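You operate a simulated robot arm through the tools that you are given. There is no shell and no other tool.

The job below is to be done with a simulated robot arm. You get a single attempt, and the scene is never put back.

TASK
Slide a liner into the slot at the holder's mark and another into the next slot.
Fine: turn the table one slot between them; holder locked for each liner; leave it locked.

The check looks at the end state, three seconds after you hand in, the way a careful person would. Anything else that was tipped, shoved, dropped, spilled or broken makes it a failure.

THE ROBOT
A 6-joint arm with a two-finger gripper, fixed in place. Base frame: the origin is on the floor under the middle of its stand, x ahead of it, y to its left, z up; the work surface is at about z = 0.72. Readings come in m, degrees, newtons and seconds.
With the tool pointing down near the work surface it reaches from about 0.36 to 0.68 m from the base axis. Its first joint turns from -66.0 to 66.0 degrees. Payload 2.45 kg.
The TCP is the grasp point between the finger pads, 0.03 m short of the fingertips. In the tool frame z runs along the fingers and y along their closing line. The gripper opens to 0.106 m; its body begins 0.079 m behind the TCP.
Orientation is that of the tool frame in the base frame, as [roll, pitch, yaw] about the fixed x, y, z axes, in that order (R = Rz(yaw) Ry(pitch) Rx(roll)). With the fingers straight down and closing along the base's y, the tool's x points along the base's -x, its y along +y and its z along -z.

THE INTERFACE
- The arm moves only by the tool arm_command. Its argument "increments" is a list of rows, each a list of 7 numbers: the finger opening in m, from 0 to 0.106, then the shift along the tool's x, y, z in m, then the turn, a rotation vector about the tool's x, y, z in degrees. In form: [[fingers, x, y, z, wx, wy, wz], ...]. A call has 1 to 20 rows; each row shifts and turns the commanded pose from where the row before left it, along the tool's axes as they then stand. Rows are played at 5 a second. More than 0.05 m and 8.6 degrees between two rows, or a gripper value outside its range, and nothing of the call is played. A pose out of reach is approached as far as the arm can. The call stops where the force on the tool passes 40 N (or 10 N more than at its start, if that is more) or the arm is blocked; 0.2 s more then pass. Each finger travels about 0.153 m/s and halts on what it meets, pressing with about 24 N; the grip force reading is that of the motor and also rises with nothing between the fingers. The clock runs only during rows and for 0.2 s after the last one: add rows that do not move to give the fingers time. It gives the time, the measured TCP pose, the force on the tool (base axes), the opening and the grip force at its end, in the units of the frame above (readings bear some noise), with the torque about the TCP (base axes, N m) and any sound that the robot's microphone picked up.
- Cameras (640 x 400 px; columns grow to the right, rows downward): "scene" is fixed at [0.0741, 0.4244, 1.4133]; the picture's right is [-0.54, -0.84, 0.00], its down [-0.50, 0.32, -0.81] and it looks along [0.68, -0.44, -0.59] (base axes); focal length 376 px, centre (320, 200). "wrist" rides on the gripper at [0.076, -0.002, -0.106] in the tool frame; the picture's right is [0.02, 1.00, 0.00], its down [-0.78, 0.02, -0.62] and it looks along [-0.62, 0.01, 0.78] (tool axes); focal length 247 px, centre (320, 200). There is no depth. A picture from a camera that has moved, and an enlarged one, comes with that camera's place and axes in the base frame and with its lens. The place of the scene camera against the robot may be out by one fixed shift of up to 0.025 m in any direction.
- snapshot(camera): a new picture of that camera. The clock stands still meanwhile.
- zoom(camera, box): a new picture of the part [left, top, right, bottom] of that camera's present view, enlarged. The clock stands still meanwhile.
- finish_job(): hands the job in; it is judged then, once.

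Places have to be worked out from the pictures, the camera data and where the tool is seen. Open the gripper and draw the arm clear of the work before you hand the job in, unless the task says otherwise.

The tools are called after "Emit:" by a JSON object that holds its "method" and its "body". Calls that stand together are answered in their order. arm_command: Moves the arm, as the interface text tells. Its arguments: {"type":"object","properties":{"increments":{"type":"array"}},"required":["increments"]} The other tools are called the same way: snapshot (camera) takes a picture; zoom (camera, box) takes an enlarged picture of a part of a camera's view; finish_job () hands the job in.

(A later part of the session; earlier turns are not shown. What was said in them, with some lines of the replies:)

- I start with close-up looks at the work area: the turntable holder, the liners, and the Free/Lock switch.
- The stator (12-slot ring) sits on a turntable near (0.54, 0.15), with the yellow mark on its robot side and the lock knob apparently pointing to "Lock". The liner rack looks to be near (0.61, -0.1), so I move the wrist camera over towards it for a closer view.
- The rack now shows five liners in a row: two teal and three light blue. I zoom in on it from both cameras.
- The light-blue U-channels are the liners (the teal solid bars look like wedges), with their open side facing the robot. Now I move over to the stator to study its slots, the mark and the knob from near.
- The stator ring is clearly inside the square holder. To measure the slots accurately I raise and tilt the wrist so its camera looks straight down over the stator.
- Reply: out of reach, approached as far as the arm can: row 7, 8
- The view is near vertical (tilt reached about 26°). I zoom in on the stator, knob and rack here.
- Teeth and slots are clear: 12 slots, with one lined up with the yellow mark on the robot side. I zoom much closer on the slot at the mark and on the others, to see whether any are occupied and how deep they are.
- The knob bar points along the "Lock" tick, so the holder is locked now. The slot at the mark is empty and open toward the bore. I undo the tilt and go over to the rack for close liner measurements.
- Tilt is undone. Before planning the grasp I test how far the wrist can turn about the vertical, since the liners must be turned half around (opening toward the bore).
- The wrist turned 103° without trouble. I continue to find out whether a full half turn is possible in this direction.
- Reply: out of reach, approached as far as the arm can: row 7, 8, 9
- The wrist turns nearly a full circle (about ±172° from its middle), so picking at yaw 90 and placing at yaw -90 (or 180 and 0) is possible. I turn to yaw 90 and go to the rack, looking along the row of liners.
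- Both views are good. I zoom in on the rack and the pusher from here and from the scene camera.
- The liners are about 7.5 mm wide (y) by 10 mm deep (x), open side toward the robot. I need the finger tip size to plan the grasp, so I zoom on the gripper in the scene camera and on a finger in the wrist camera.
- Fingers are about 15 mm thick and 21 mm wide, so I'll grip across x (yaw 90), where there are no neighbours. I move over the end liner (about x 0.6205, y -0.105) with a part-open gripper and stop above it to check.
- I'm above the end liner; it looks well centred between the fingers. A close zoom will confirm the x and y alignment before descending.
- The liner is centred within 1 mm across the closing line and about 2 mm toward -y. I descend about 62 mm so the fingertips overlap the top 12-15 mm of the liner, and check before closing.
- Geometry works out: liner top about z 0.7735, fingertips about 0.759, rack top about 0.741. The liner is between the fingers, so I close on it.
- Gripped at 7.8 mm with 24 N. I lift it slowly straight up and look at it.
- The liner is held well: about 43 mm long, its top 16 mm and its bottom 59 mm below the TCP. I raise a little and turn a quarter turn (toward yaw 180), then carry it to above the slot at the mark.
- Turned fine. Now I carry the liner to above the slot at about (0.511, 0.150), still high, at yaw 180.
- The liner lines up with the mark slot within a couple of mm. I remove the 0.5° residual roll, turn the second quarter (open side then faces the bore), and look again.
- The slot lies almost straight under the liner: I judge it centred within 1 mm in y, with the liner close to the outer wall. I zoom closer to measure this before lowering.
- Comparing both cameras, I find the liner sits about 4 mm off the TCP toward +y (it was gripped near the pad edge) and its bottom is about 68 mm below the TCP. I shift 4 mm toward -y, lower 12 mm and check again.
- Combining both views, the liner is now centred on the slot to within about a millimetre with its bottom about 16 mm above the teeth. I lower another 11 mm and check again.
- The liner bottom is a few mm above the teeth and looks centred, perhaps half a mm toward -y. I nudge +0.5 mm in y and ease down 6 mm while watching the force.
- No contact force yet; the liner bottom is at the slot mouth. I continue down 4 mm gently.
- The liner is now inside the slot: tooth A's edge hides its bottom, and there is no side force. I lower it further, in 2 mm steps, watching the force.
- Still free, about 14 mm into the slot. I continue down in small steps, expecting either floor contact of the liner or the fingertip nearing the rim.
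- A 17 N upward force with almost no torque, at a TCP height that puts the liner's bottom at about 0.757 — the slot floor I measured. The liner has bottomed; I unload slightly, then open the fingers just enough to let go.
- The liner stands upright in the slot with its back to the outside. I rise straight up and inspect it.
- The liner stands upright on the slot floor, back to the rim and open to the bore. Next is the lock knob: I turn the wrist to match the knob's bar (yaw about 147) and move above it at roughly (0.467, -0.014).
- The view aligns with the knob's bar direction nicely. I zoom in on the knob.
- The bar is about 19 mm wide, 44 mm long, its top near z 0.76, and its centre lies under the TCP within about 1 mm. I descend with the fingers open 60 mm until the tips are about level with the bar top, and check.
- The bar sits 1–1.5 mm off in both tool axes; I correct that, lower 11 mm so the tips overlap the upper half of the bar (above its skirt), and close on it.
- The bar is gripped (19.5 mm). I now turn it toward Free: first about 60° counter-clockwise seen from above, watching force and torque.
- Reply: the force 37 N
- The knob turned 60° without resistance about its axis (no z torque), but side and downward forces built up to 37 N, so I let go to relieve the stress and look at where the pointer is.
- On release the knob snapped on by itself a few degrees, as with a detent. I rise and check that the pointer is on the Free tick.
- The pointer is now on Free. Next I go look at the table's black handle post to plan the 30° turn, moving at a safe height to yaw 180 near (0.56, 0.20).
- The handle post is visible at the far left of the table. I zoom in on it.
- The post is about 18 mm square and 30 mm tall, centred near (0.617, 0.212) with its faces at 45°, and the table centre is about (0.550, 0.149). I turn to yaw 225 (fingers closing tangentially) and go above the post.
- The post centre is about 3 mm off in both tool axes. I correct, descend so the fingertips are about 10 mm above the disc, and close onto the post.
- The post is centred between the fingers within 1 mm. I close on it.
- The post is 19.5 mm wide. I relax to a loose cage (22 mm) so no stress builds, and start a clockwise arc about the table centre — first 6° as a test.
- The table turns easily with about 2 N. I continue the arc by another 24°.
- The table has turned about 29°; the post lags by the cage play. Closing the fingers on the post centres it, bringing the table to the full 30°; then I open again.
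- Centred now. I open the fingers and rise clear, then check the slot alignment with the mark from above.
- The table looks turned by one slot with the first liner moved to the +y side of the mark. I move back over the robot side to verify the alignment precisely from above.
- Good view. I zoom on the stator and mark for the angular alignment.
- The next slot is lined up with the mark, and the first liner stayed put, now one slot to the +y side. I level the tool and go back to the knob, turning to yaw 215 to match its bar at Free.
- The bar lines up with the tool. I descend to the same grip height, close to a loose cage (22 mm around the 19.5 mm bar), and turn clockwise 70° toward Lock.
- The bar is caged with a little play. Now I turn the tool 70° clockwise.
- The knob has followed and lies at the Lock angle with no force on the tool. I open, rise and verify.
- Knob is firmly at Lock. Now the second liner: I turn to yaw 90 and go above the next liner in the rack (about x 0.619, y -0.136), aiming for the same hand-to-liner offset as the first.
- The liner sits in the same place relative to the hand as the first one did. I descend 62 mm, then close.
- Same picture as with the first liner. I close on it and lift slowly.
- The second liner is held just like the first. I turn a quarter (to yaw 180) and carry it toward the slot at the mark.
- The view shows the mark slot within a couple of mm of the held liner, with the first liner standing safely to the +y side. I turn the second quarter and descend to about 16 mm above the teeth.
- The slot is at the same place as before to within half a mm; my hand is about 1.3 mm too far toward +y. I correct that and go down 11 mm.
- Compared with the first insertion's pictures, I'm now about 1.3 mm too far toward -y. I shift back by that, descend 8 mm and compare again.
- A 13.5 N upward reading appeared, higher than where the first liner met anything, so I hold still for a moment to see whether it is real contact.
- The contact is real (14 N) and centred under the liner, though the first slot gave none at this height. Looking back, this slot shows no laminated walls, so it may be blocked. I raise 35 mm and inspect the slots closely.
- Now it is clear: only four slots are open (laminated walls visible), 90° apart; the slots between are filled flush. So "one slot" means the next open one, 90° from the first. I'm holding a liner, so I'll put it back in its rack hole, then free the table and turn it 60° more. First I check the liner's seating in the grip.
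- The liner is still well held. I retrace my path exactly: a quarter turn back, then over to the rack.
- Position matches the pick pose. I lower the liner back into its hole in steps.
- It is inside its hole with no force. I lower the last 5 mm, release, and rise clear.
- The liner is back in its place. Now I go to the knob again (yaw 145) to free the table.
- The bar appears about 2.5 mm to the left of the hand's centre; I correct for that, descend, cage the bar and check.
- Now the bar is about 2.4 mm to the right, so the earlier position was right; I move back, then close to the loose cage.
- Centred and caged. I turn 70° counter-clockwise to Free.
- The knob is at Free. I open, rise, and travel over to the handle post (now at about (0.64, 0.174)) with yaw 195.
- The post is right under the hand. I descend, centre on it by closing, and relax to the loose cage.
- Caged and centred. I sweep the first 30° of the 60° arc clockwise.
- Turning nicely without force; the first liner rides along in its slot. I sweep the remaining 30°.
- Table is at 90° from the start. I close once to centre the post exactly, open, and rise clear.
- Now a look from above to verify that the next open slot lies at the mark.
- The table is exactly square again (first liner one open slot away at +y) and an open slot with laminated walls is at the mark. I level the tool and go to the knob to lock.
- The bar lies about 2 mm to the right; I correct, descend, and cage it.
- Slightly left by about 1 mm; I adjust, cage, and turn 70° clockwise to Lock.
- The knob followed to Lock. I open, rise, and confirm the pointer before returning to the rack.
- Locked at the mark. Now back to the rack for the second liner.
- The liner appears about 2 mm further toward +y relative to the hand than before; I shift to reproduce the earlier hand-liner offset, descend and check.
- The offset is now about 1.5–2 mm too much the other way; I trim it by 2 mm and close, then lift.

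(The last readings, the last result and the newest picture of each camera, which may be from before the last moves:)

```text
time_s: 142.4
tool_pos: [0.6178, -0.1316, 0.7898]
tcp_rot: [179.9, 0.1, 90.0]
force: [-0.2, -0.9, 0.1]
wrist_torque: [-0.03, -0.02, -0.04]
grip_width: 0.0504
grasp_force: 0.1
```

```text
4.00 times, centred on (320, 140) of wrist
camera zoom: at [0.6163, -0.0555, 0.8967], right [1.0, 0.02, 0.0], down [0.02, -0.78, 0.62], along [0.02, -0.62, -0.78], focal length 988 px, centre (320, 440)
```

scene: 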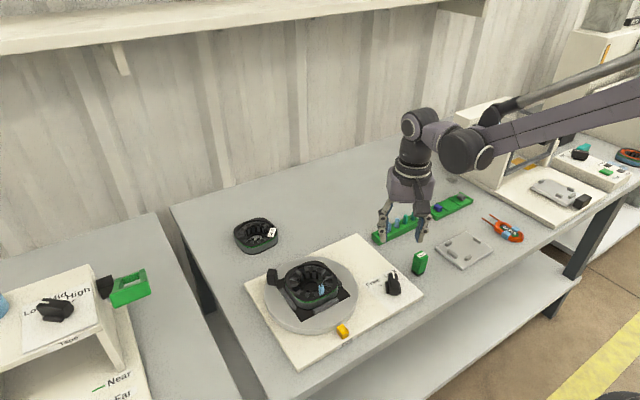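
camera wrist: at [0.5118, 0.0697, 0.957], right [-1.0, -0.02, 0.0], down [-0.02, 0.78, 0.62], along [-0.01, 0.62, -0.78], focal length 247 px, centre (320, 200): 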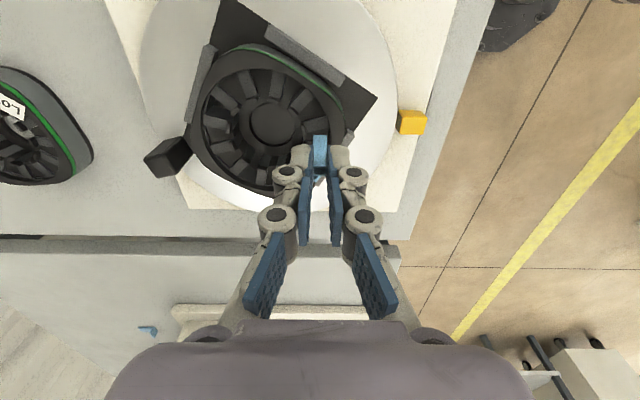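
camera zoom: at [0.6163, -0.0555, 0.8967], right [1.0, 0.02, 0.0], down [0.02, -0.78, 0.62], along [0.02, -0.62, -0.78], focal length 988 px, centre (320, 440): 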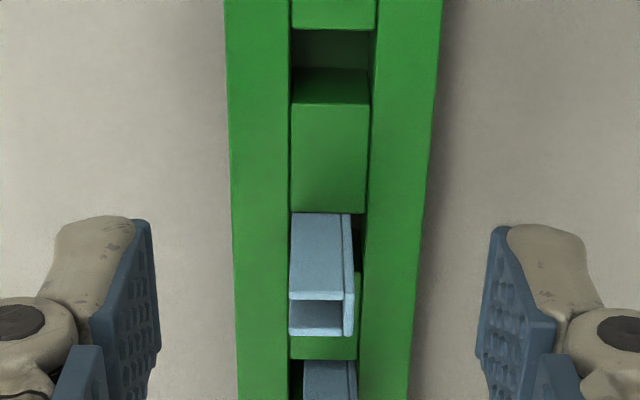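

Matches the first pick now. I close and lift.

Emit:
{"method": "arm_command", "body": {"increments": [[0.03, 0, 0, 0, 0, 0, 0], [0.015, 0, 0, 0, 0, 0, 0], [0.005, 0, 0, 0, 0, 0, 0], [0.0, 0, 0, 0, 0, 0, 0], [0.0, 0, 0, 0, 0, 0, 0], [0.0, 0, 0, -0.008, 0, 0, 0], [0.0, 0, 0, -0.012, 0, 0, 0], [0.0, 0, 0, -0.02, 0, 0, 0], [0.0, 0, 0, -0.03, 0, 0, 0], [0.0, 0, 0, -0.03, 0, 0, 0], [0.0, 0, 0, -0.03, 0, 0, 0], [0.0, 0, 0, 0, 0, 0, 0]]}}

Emit:
{"method": "zoom", "body": {"camera": "wrist", "box": [240, 90, 400, 190]}}

Emit:
{"method": "zoom", "body": {"camera": "scene", "box": [350, 170, 440, 250]}}

```text
time_s: 145.0
tool_pos: [0.6175, -0.1314, 0.9212]
tcp_rot: [179.8, 0.0, 90.1]
force: [-0.2, -0.2, 0.4]
wrist_torque: [-0.02, 0.01, 0.01]
grip_width: 0.0078
grasp_force: 24.4
```

```text
4.00 times, centred on (320, 140) of wrist
camera zoom: at [0.6147, -0.0559, 1.0268], right [1.0, 0.02, 0.0], down [0.02, -0.78, 0.62], along [0.02, -0.62, -0.78], focal length 988 px, centre (320, 440)
```

zoom: 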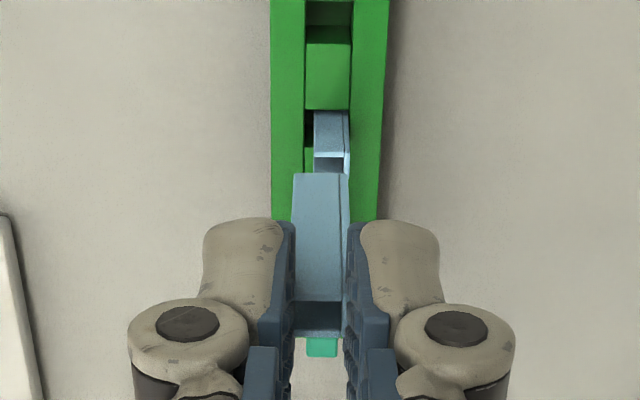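

```text
5.00 times, centred on (395, 210) of scene
camera zoom: at [0.0741, 0.4244, 1.4133], right [-0.54, -0.84, 0.0], down [-0.5, 0.32, -0.81], along [0.68, -0.44, -0.59], focal length 1878 px, centre (-55, 150)
```

zoom: 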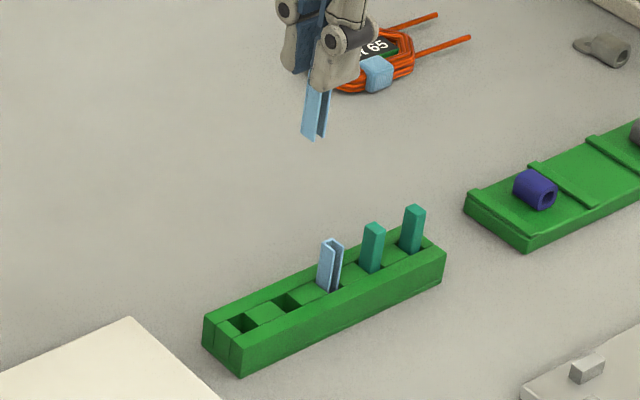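

Held well, a touch better centred than the first. I carry it over: quarter turn, translate to the mark slot, second quarter turn.

Emit:
{"method": "arm_command", "body": {"increments": [[0.0, 0, 0, 0, 0, 0, -8.2], [0.0, 0, 0, 0, 0, 0, -8.2], [0.0, 0, 0, 0, 0, 0, -8.2], [0.0, 0, 0, 0, 0, 0, -8.2], [0.0, 0, 0, 0, 0, 0, -8.2], [0.0, 0, 0, 0, 0, 0, -8.2], [0.0, 0, 0, 0, 0, 0, -8.2], [0.0, 0, 0, 0, 0, 0, -8.2], [0.0, 0, 0, 0, 0, 0, -8.2], [0.0, 0, 0, 0, 0, 0, -8.2], [0.0, 0, 0, 0, 0, 0, -8.0], [0.0, 0.01334, 0.03486, 0, 0, 0, 0], [0.0, 0.01334, 0.03486, 0, 0, 0, 0], [0.0, 0.01334, 0.03486, 0, 0, 0, 0], [0.0, 0.01334, 0.03486, 0, 0, 0, 0], [0.0, 0.01334, 0.03486, 0, 0, 0, 0], [0.0, 0.01334, 0.03486, 0, 0, 0, 0], [0.0, 0.01334, 0.03486, 0, 0, 0, 0], [0.0, 0.01334, 0.03486, 0, 0, 0, 0], [0.0, 0, 0, 0, 0, 0, 0]]}}

Emit:
{"method": "arm_command", "body": {"increments": [[0.0, 0, 0, 0, 0, 0, -8.2], [0.0, 0, 0, 0, 0, 0, -8.2], [0.0, 0, 0, 0, 0, 0, -8.2], [0.0, 0, 0, 0, 0, 0, -8.2], [0.0, 0, 0, 0, 0, 0, -8.2], [0.0, 0, 0, 0, 0, 0, -8.2], [0.0, 0, 0, 0, 0, 0, -8.2], [0.0, 0, 0, 0, 0, 0, -8.2], [0.0, 0, 0, 0, 0, 0, -8.2], [0.0, 0, 0, 0, 0, 0, -8.2], [0.0, 0, 0, 0, 0, 0, -8.0], [0.0, 0, 0, 0.025, 0, 0, 0], [0.0, 0, 0, 0.023, 0, 0, 0], [0.0, 0, 0, 0, 0, 0, 0], [0.0, 0, 0, 0, 0, 0, 0]]}}

Emit:
{"method": "zoom", "body": {"camera": "wrist", "box": [295, 95, 345, 135]}}

Emit:
{"method": "zoom", "body": {"camera": "wrist", "box": [290, 95, 350, 145]}}

Emit:
{"method": "zoom", "body": {"camera": "scene", "box": [300, 265, 350, 305]}}

```text
time_s: 149.2
tool_pos: [0.5101, 0.1468, 0.921]
tcp_rot: [-179.8, 0.1, -180.0]
force: [0.6, 0.1, 0.0]
wrist_torque: [0.02, 0.01, -0.04]
grip_width: 0.0078
grasp_force: 24.4
```

```text
time_s: 152.4
tool_pos: [0.5102, 0.1468, 0.8736]
tcp_rot: [-179.9, 0.0, -89.9]
force: [0.7, -0.5, 0.2]
wrist_torque: [0.0, -0.02, -0.02]
grip_width: 0.0077
grasp_force: 24.7
```

```text
10.00 times, centred on (320, 115) of wrist
camera zoom: at [0.5105, 0.0703, 0.979], right [-1.0, -0.02, 0.0], down [-0.02, 0.78, 0.62], along [-0.01, 0.62, -0.78], focal length 2470 px, centre (320, 1050)
```

zoom: 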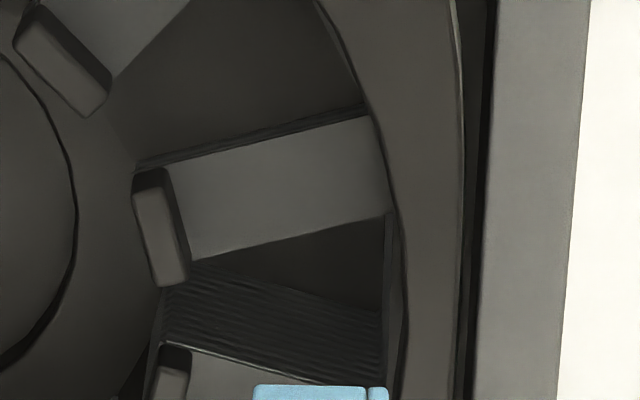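

```text
8.00 times, centred on (320, 120) of wrist
camera zoom: at [0.5105, 0.0703, 0.979], right [-1.0, -0.02, 0.0], down [-0.02, 0.78, 0.62], along [-0.01, 0.62, -0.78], focal length 1976 px, centre (320, 840)
```

zoom: 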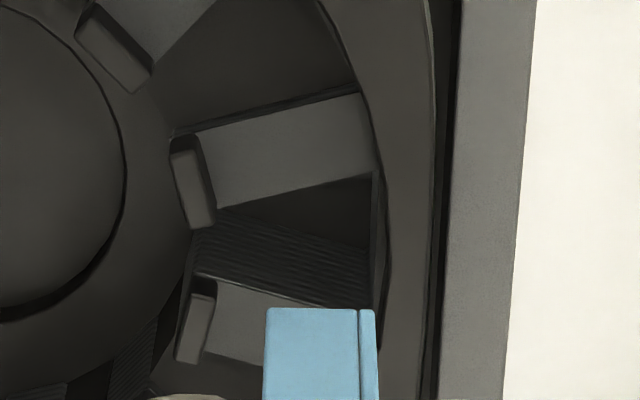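

```text
10.00 times, centred on (325, 285) of scene
camera zoom: at [0.0741, 0.4244, 1.4133], right [-0.54, -0.84, 0.0], down [-0.5, 0.32, -0.81], along [0.68, -0.44, -0.59], focal length 3757 px, centre (270, -650)
```

zoom: 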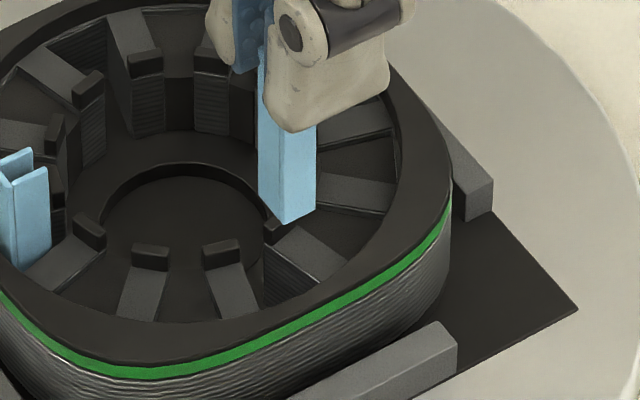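

The mark slot here is clearly open (laminated wall visible). Compared with the first insertion, the liner is about 1 mm too far out (-x) and about 1 mm toward -y; I correct both and descend 12 mm, then compare again.

Emit:
{"method": "arm_command", "body": {"increments": [[0.0, -0.0011, -0.0011, 0, 0, 0, 0], [0.0, 0, 0, 0.006, 0, 0, 0], [0.0, 0, 0, 0.006, 0, 0, 0], [0.0, 0, 0, 0, 0, 0, 0], [0.0, 0, 0, 0, 0, 0, 0]]}}

Emit:
{"method": "zoom", "body": {"camera": "wrist", "box": [290, 95, 350, 145]}}

Emit:
{"method": "zoom", "body": {"camera": "scene", "box": [300, 265, 350, 305]}}

```text
time_s: 153.6
tool_pos: [0.511, 0.1484, 0.8614]
tcp_rot: [-179.9, 0.0, -90.1]
force: [-0.3, 0.0, -0.3]
wrist_torque: [0.01, 0.0, 0.03]
grip_width: 0.0073
grasp_force: 23.9
```

```text
8.00 times, centred on (320, 120) of wrist
camera zoom: at [0.512, 0.0719, 0.9669], right [-1.0, -0.02, 0.0], down [-0.02, 0.78, 0.62], along [-0.01, 0.62, -0.78], focal length 1976 px, centre (320, 840)
```

zoom: 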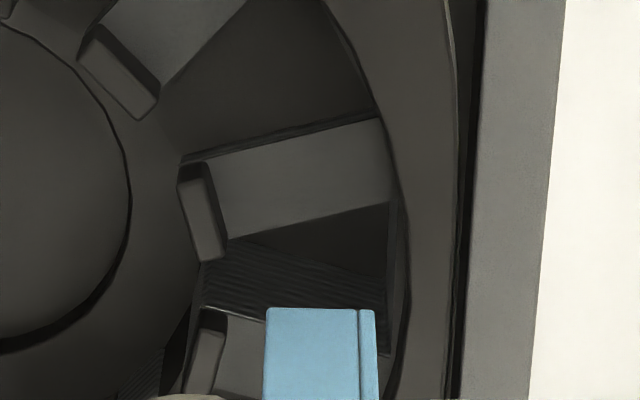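

```text
10.00 times, centred on (325, 285) of scene
camera zoom: at [0.0741, 0.4244, 1.4133], right [-0.54, -0.84, 0.0], down [-0.5, 0.32, -0.81], along [0.68, -0.44, -0.59], focal length 3757 px, centre (270, -650)
```

zoom: 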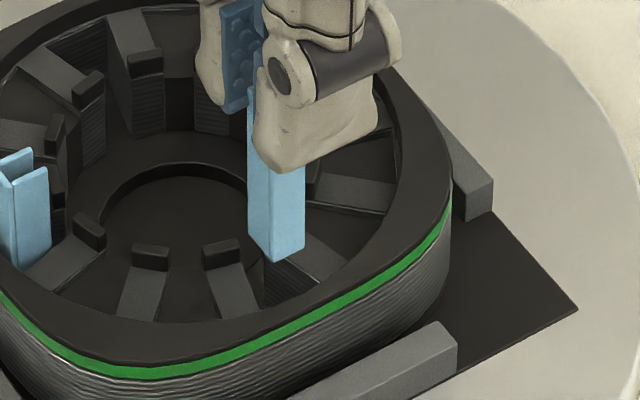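

Both views now agree the liner is within about 0.4 mm of where the first one went in. I go down 8 mm in small steps and watch the force.

Emit:
{"method": "arm_command", "body": {"increments": [[0.0, 0.0002, 0, 0.003, 0, 0, 0], [0.0, 0, 0, 0.003, 0, 0, 0], [0.0, 0, 0, 0.002, 0, 0, 0], [0.0, 0, 0, 0, 0, 0, 0]]}}

Emit:
{"method": "arm_command", "body": {"increments": [[0.0, 0, 0, 0.002, 0, 0, 0], [0.0, 0, 0, 0.002, 0, 0, 0], [0.0, 0, 0, 0, 0, 0, 0]]}}

Emit:
{"method": "zoom", "body": {"camera": "wrist", "box": [290, 95, 350, 145]}}

Emit:
{"method": "zoom", "body": {"camera": "scene", "box": [310, 265, 350, 295]}}

```text
time_s: 154.6
tool_pos: [0.5139, 0.1475, 0.8521]
tcp_rot: [180.0, -0.1, -90.0]
force: [0.1, -0.6, 0.1]
wrist_torque: [0.01, 0.01, -0.01]
grip_width: 0.0075
grasp_force: 24.1
```

```text
time_s: 155.4
tool_pos: [0.5128, 0.1487, 0.8494]
tcp_rot: [-179.9, 0.0, -89.9]
force: [-0.4, -0.3, 0.7]
wrist_torque: [-0.03, 0.0, 0.02]
grip_width: 0.0075
grasp_force: 24.3
```

```text
8.00 times, centred on (320, 120) of wrist
camera zoom: at [0.5137, 0.0714, 0.9555], right [-1.0, -0.02, 0.0], down [-0.02, 0.78, 0.62], along [-0.01, 0.62, -0.78], focal length 1976 px, centre (320, 840)
```

zoom: 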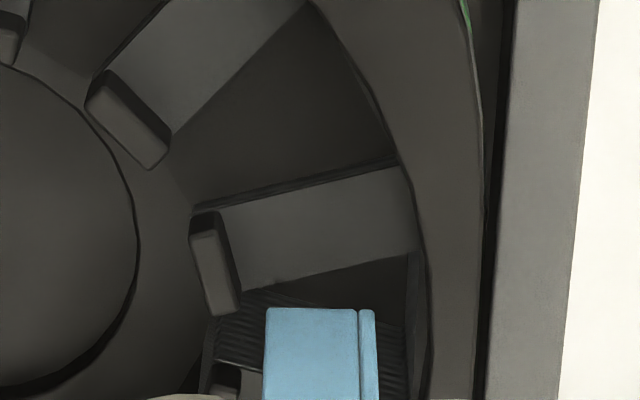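

```text
13.33 times, centred on (330, 280) of scene
camera zoom: at [0.0741, 0.4244, 1.4133], right [-0.54, -0.84, 0.0], down [-0.5, 0.32, -0.81], along [0.68, -0.44, -0.59], focal length 5009 px, centre (187, -867)
```

zoom: 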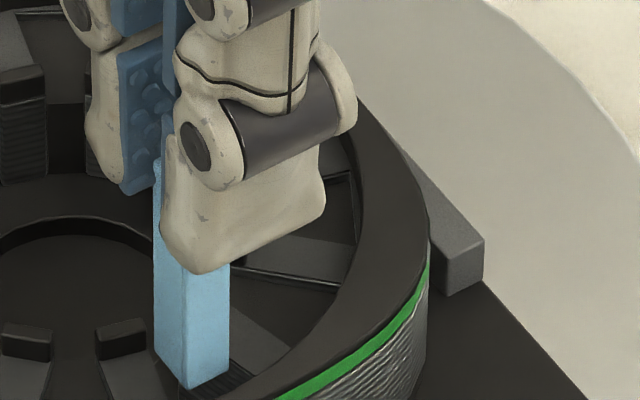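

No contact; y is good, but the liner has ended up about 2 mm too far inward where the slot narrows. I shift 1.8 mm outward and continue down.

Emit:
{"method": "arm_command", "body": {"increments": [[0.0, 0, 0.0018, 0, 0, 0, 0], [0.0, 0, 0, 0.002, 0, 0, 0], [0.0, 0, 0, 0.002, 0, 0, 0], [0.0, 0, 0, 0.002, 0, 0, 0], [0.0, 0, 0, 0, 0, 0, 0]]}}

Emit:
{"method": "zoom", "body": {"camera": "wrist", "box": [290, 95, 350, 145]}}

Emit:
{"method": "zoom", "body": {"camera": "scene", "box": [310, 270, 350, 300]}}

```text
time_s: 156.6
tool_pos: [0.5111, 0.148, 0.8441]
tcp_rot: [-179.9, 0.1, -90.0]
force: [0.9, -0.1, 0.5]
wrist_torque: [-0.03, 0.04, -0.02]
grip_width: 0.0076
grasp_force: 24.2
```

```text
8.00 times, centred on (320, 120) of wrist
camera zoom: at [0.512, 0.0714, 0.9491], right [-1.0, -0.02, 0.0], down [-0.02, 0.78, 0.62], along [-0.01, 0.62, -0.78], focal length 1976 px, centre (320, 840)
```

zoom: 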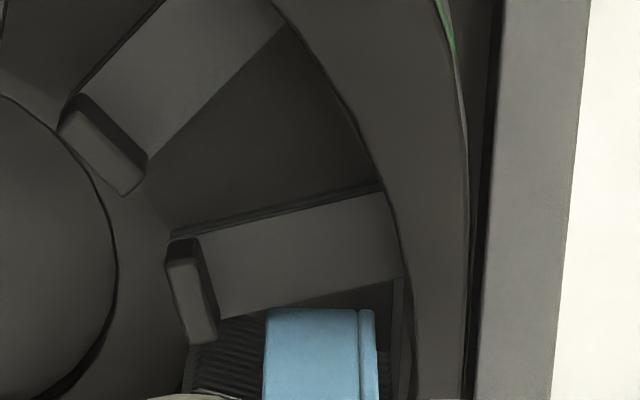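

```text
13.33 times, centred on (330, 285) of scene
camera zoom: at [0.0741, 0.4244, 1.4133], right [-0.54, -0.84, 0.0], down [-0.5, 0.32, -0.81], along [0.68, -0.44, -0.59], focal length 5009 px, centre (187, -933)
```

zoom: 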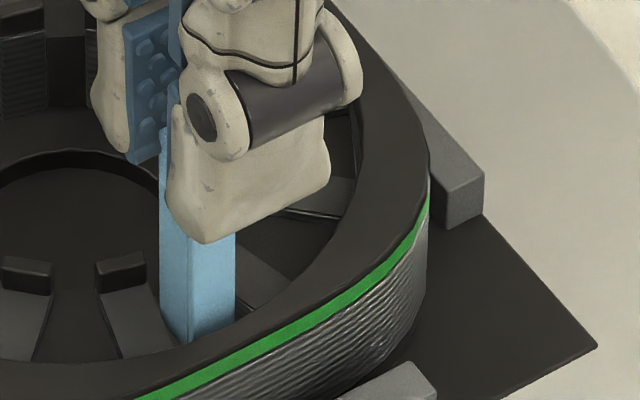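

At the slot mouth with no force. I continue down 4 mm and look.

Emit:
{"method": "arm_command", "body": {"increments": [[0.0, 0, 0, 0.002, 0, 0, 0], [0.0, 0, 0, 0.002, 0, 0, 0], [0.0, 0, 0, 0, 0, 0, 0]]}}

Emit:
{"method": "zoom", "body": {"camera": "wrist", "box": [290, 95, 350, 145]}}

Emit:
{"method": "zoom", "body": {"camera": "scene", "box": [310, 270, 350, 300]}}

```text
time_s: 157.4
tool_pos: [0.5108, 0.1477, 0.84]
tcp_rot: [-179.9, -0.2, -89.9]
force: [-0.2, -0.1, -0.9]
wrist_torque: [0.02, 0.02, -0.01]
grip_width: 0.0076
grasp_force: 23.5
```

```text
8.00 times, centred on (320, 120) of wrist
camera zoom: at [0.5116, 0.0718, 0.9453], right [-1.0, -0.02, 0.0], down [-0.02, 0.78, 0.62], along [-0.01, 0.62, -0.78], focal length 1976 px, centre (320, 840)
```

zoom: 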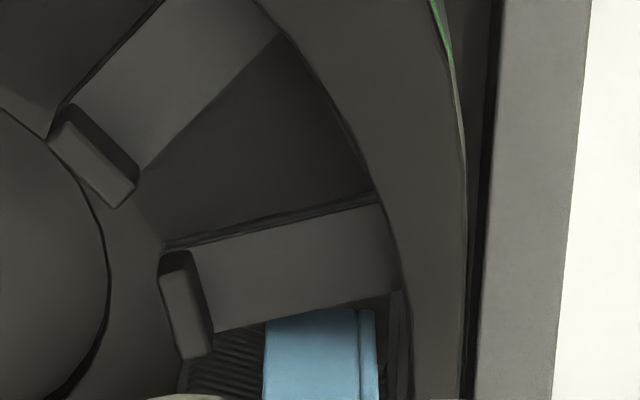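

```text
13.33 times, centred on (330, 285) of scene
camera zoom: at [0.0741, 0.4244, 1.4133], right [-0.54, -0.84, 0.0], down [-0.5, 0.32, -0.81], along [0.68, -0.44, -0.59], focal length 5009 px, centre (187, -933)
```

zoom: 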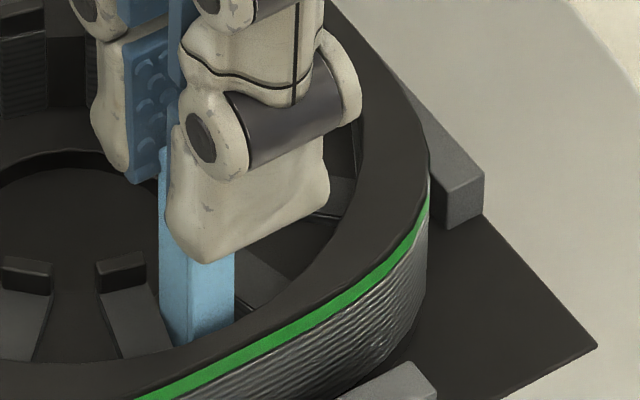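

Tooth A's edge now hides the liner's lower edge — it is in the slot, with no force. I lower 10 mm more in small steps.

Emit:
{"method": "arm_command", "body": {"increments": [[0.0, 0, 0, 0.002, 0, 0, 0], [0.0, 0, 0, 0.002, 0, 0, 0], [0.0, 0, 0, 0.002, 0, 0, 0], [0.0, 0, 0, 0.002, 0, 0, 0], [0.0, 0, 0, 0.002, 0, 0, 0], [0.0, 0, 0, 0, 0, 0, 0]]}}

Emit:
{"method": "zoom", "body": {"camera": "wrist", "box": [290, 105, 350, 155]}}

Emit:
{"method": "zoom", "body": {"camera": "scene", "box": [310, 265, 350, 295]}}

```text
time_s: 158.8
tool_pos: [0.5101, 0.1475, 0.8307]
tcp_rot: [-179.9, 0.0, -90.0]
force: [0.1, 1.0, 0.3]
wrist_torque: [-0.01, 0.0, 0.03]
grip_width: 0.0078
grasp_force: 23.9
```

```text
8.00 times, centred on (320, 130) of wrist
camera zoom: at [0.5121, 0.0711, 0.9356], right [-1.0, -0.02, 0.0], down [-0.02, 0.78, 0.62], along [-0.01, 0.62, -0.78], focal length 1976 px, centre (320, 760)
```

zoom: 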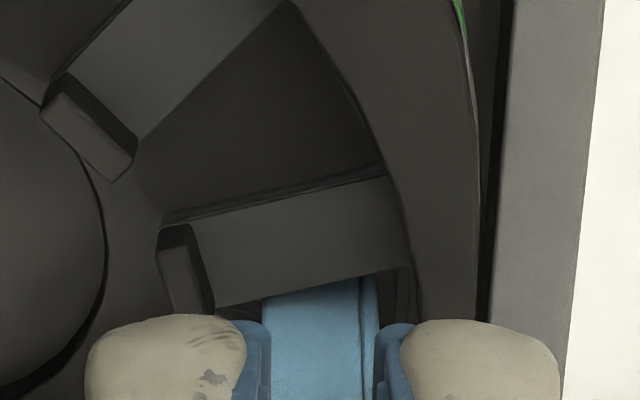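

```text
13.33 times, centred on (330, 280) of scene
camera zoom: at [0.0741, 0.4244, 1.4133], right [-0.54, -0.84, 0.0], down [-0.5, 0.32, -0.81], along [0.68, -0.44, -0.59], focal length 5009 px, centre (187, -867)
```

zoom: 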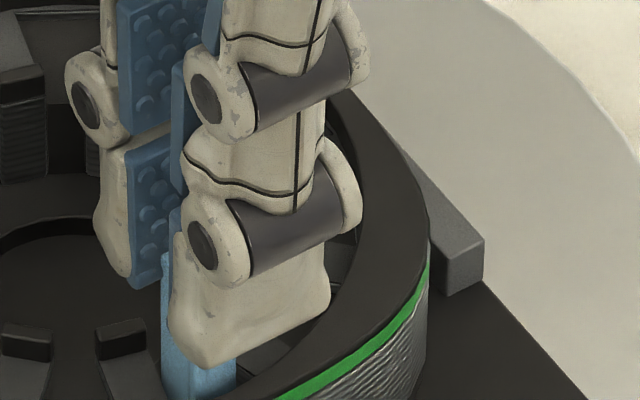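

Deep in the slot and still free. I lower the last few mm gently to feel the floor.

Emit:
{"method": "arm_command", "body": {"increments": [[0.0, 0, 0, 0.002, 0, 0, 0], [0.0, 0, 0, 0.002, 0, 0, 0], [0.0, 0, 0, 0.001, 0, 0, 0], [0.0, 0, 0, 0, 0, 0, 0]]}}

```text
time_s: 159.8
tool_pos: [0.5112, 0.1485, 0.8252]
tcp_rot: [-179.9, -0.1, -89.9]
force: [0.0, -1.0, 15.9]
wrist_torque: [-0.02, -0.05, 0.03]
grip_width: 0.0076
grasp_force: 24.2
```

16 N upward at TCP z 0.825, the same height where the first liner met the floor: it's seated. I unload 1 mm, open, and rise straight up.

Emit:
{"method": "arm_command", "body": {"increments": [[0.0, 0, 0, -0.001, 0, 0, 0], [0.012, 0, 0, 0, 0, 0, 0], [0.02, 0, 0, 0, 0, 0, 0], [0.03, 0, 0, 0, 0, 0, 0], [0.03, 0, 0, 0, 0, 0, 0], [0.03, 0, 0, -0.01, 0, 0, 0], [0.03, 0, 0, -0.02, 0, 0, 0], [0.03, 0, 0, -0.03, 0, 0, 0], [0.03, 0, 0, -0.03, 0, 0, 0], [0.03, 0, 0, 0, 0, 0, 0]]}}

Emit:
{"method": "zoom", "body": {"camera": "wrist", "box": [250, 60, 370, 160]}}

Emit:
{"method": "zoom", "body": {"camera": "scene", "box": [285, 255, 355, 310]}}

```text
time_s: 162.0
tool_pos: [0.5098, 0.148, 0.9163]
tcp_rot: [-179.9, -0.1, -90.0]
force: [0.2, -0.8, -0.5]
wrist_torque: [-0.01, 0.01, 0.03]
grip_width: 0.0298
grasp_force: 0.0
```

```text
4.00 times, centred on (310, 110) of wrist
camera zoom: at [0.5112, 0.0716, 1.0228], right [-1.0, -0.02, 0.0], down [-0.02, 0.78, 0.62], along [-0.01, 0.62, -0.78], focal length 988 px, centre (360, 560)
```

zoom: 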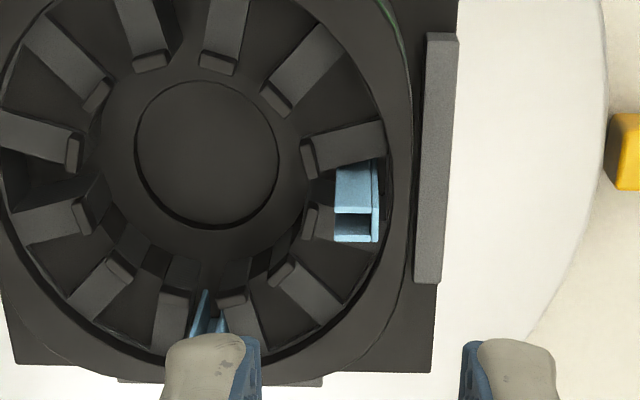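

```text
7.27 times, centred on (320, 282) of scene
camera zoom: at [0.0741, 0.4244, 1.4133], right [-0.54, -0.84, 0.0], down [-0.5, 0.32, -0.81], along [0.68, -0.44, -0.59], focal length 2732 px, centre (320, -400)
```

zoom: 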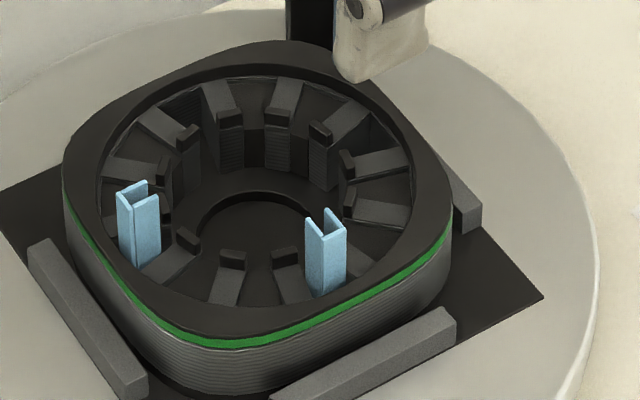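

Both liners now stand seated in their slots, backs outward, one open slot apart, and the second is at the mark. I retreat upward and away, opening the gripper fully, and then take a final overview.

Emit:
{"method": "arm_command", "body": {"increments": [[0.03, 0, 0, -0.04, 0, 0, 0], [0.06, 0, 0, -0.04, 0, 0, 0], [0.106, 0, 0, 0, 0, 0, 8.2], [0.106, 0, 0, 0, 0, 0, 8.2], [0.106, 0, 0, 0, 0, 0, 8.2], [0.106, 0, 0, 0, 0, 0, 8.2], [0.106, 0, 0, 0, 0, 0, 8.2], [0.106, 0, 0, 0, 0, 0, 8.2], [0.106, 0, 0, 0, 0, 0, 8.2], [0.106, 0, 0, 0, 0, 0, 8.2], [0.106, 0, 0, 0, 0, 0, 8.2], [0.106, 0, 0, 0, 0, 0, 8.2], [0.106, 0, 0, 0, 0, 0, 8.0], [0.106, 0.028, -0.025, -0.005, 0, 0, 0], [0.106, 0.028, -0.025, -0.005, 0, 0, 0], [0.106, 0.028, -0.025, -0.005, 0, 0, 0], [0.106, 0.028, -0.025, 0, 0, 0, 0], [0.106, 0, 0, 0, 0, 0, 0]]}}

Emit:
{"method": "snapshot", "body": {"camera": "scene"}}

Emit:
{"method": "snapshot", "body": {"camera": "wrist"}}

Emit:
{"method": "zoom", "body": {"camera": "scene", "box": [240, 220, 440, 350]}}

Emit:
{"method": "zoom", "body": {"camera": "wrist", "box": [230, 80, 470, 230]}}

```text
time_s: 165.8
tool_pos: [0.3985, 0.0476, 1.0084]
tcp_rot: [-180.0, 0.1, 180.0]
force: [-0.7, 0.9, 0.3]
wrist_torque: [0.0, 0.02, 0.02]
grip_width: 0.1059
grasp_force: 0.1
```

```text
taken
```

scene: 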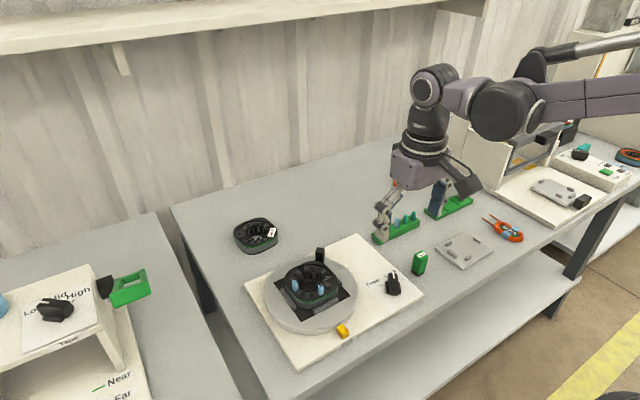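

```text
taken
camera wrist: at [0.3213, 0.0464, 1.1147], right [-0.02, 1.0, 0.0], down [0.78, 0.02, 0.62], along [0.62, 0.01, -0.78], focal length 247 px, centre (320, 200)
```

wrist: 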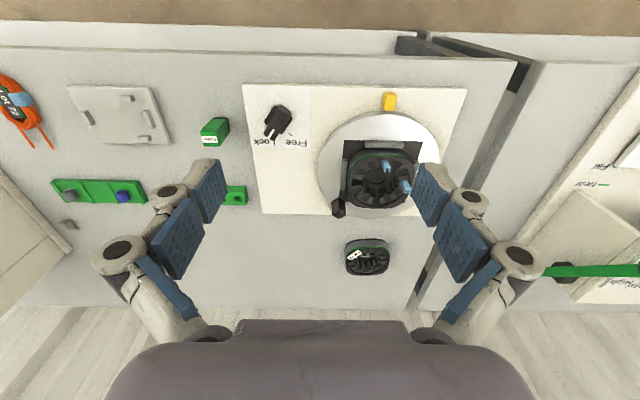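

```text
3.08 times, centred on (340, 285) of scene
camera zoom: at [0.0741, 0.4244, 1.4133], right [-0.54, -0.84, 0.0], down [-0.5, 0.32, -0.81], along [0.68, -0.44, -0.59], focal length 1156 px, centre (258, -62)
```

zoom: 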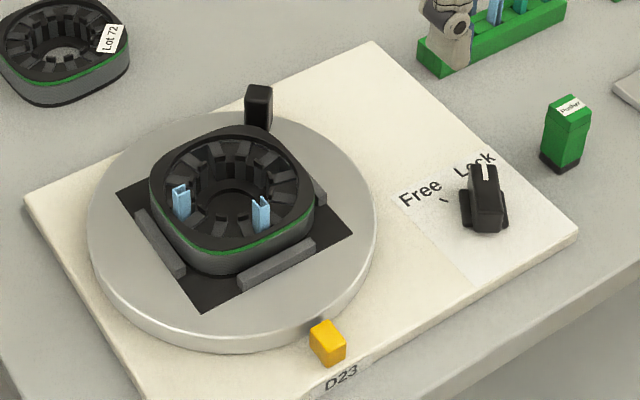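

```text
2.67 times, centred on (350, 155) of wrist
camera zoom: at [0.3213, 0.0464, 1.1147], right [-0.02, 1.0, 0.0], down [0.78, 0.02, 0.62], along [0.62, 0.01, -0.78], focal length 659 px, centre (240, 320)
```

zoom: 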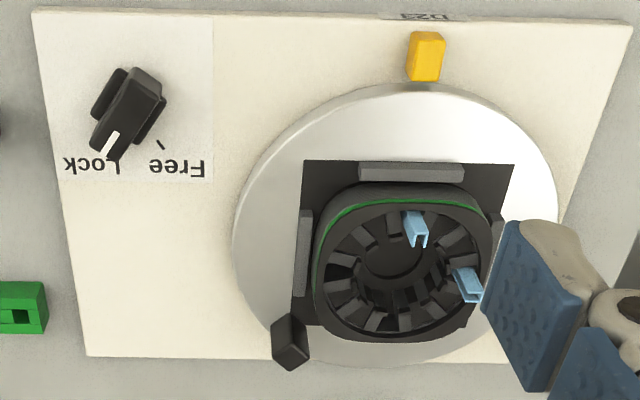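

Everything is in place; before handing in I take a closer look at the spare stator for reference and at the seating of both liners.

Emit:
{"method": "zoom", "body": {"camera": "scene", "box": [230, 210, 285, 260]}}

Emit:
{"method": "zoom", "body": {"camera": "scene", "box": [285, 258, 345, 305]}}

Emit:
{"method": "zoom", "body": {"camera": "wrist", "box": [340, 135, 440, 215]}}

```text
8.00 times, centred on (258, 235) of scene
camera zoom: at [0.0741, 0.4244, 1.4133], right [-0.54, -0.84, 0.0], down [-0.5, 0.32, -0.81], along [0.68, -0.44, -0.59], focal length 3006 px, centre (820, -80)
```

zoom: 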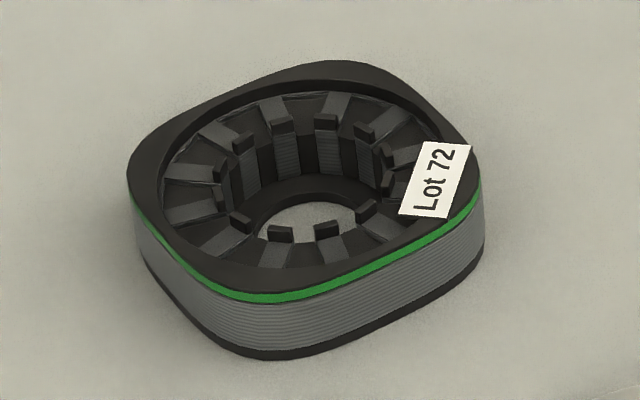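

```text
8.51 times, centred on (315, 282) of scene
camera zoom: at [0.0741, 0.4244, 1.4133], right [-0.54, -0.84, 0.0], down [-0.5, 0.32, -0.81], along [0.68, -0.44, -0.59], focal length 3197 px, centre (363, -494)
```

zoom: 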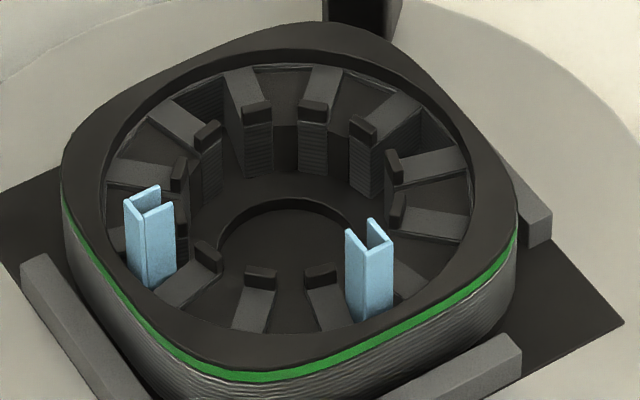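

```text
5.00 times, centred on (390, 175) of wrist
camera zoom: at [0.3213, 0.0464, 1.1147], right [-0.02, 1.0, 0.0], down [0.78, 0.02, 0.62], along [0.62, 0.01, -0.78], focal length 1235 px, centre (-30, 325)
```

zoom: 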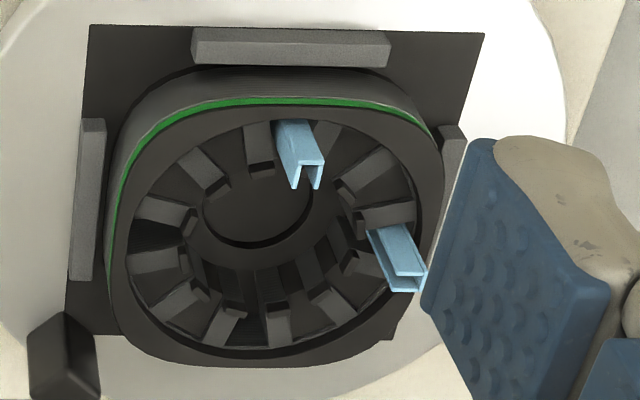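

I checked the final pictures:
- Both liners stand upright on their slot floors, backs outward and open to the bore, in neighbouring open slots. The second one is at the mark.
- The table is square to the mark and the knob points to Lock.
- The rack, pusher and everything else are undisturbed.

The gripper is open and the arm is clear, so I hand the job in.

Emit:
{"method": "finish_job", "body": {}}

```text
The job is handed in.
```

I put both liners in and handed the job in. The holder is locked, the gripper is open and the arm is clear. I haven't seen the result of the check.

- **First liner:** I slid it into the slot at the mark with the holder locked. It rests on the slot floor, upright, with its open side facing the bore.
- **Turning the table:** I first turned it 30°, to the adjacent slot, and locked it. I tried the second liner there, but it stopped at about 14 N because that slot is filled. Only four slots are open, 90° apart, so I took "one slot" to mean the next open one.
- **Second liner:** I put it back in its rack hole, unlocked the holder, turned the table another 60° clockwise and locked it again. The liner then went into the slot at the mark and stopped on the floor at the same height as the first.

**Uncertain points:**
- **Slot choice:** if "next slot" meant one of the filled ones, or the open slot in the other direction, the second liner is in the wrong place.
- **Liner height:** both liners stick up about 20 mm above the stator rim because they are longer than the slots are deep. I did not use the pusher.

The other liner, the teal wedges and everything else on the bench looked undisturbed in the last pictures.
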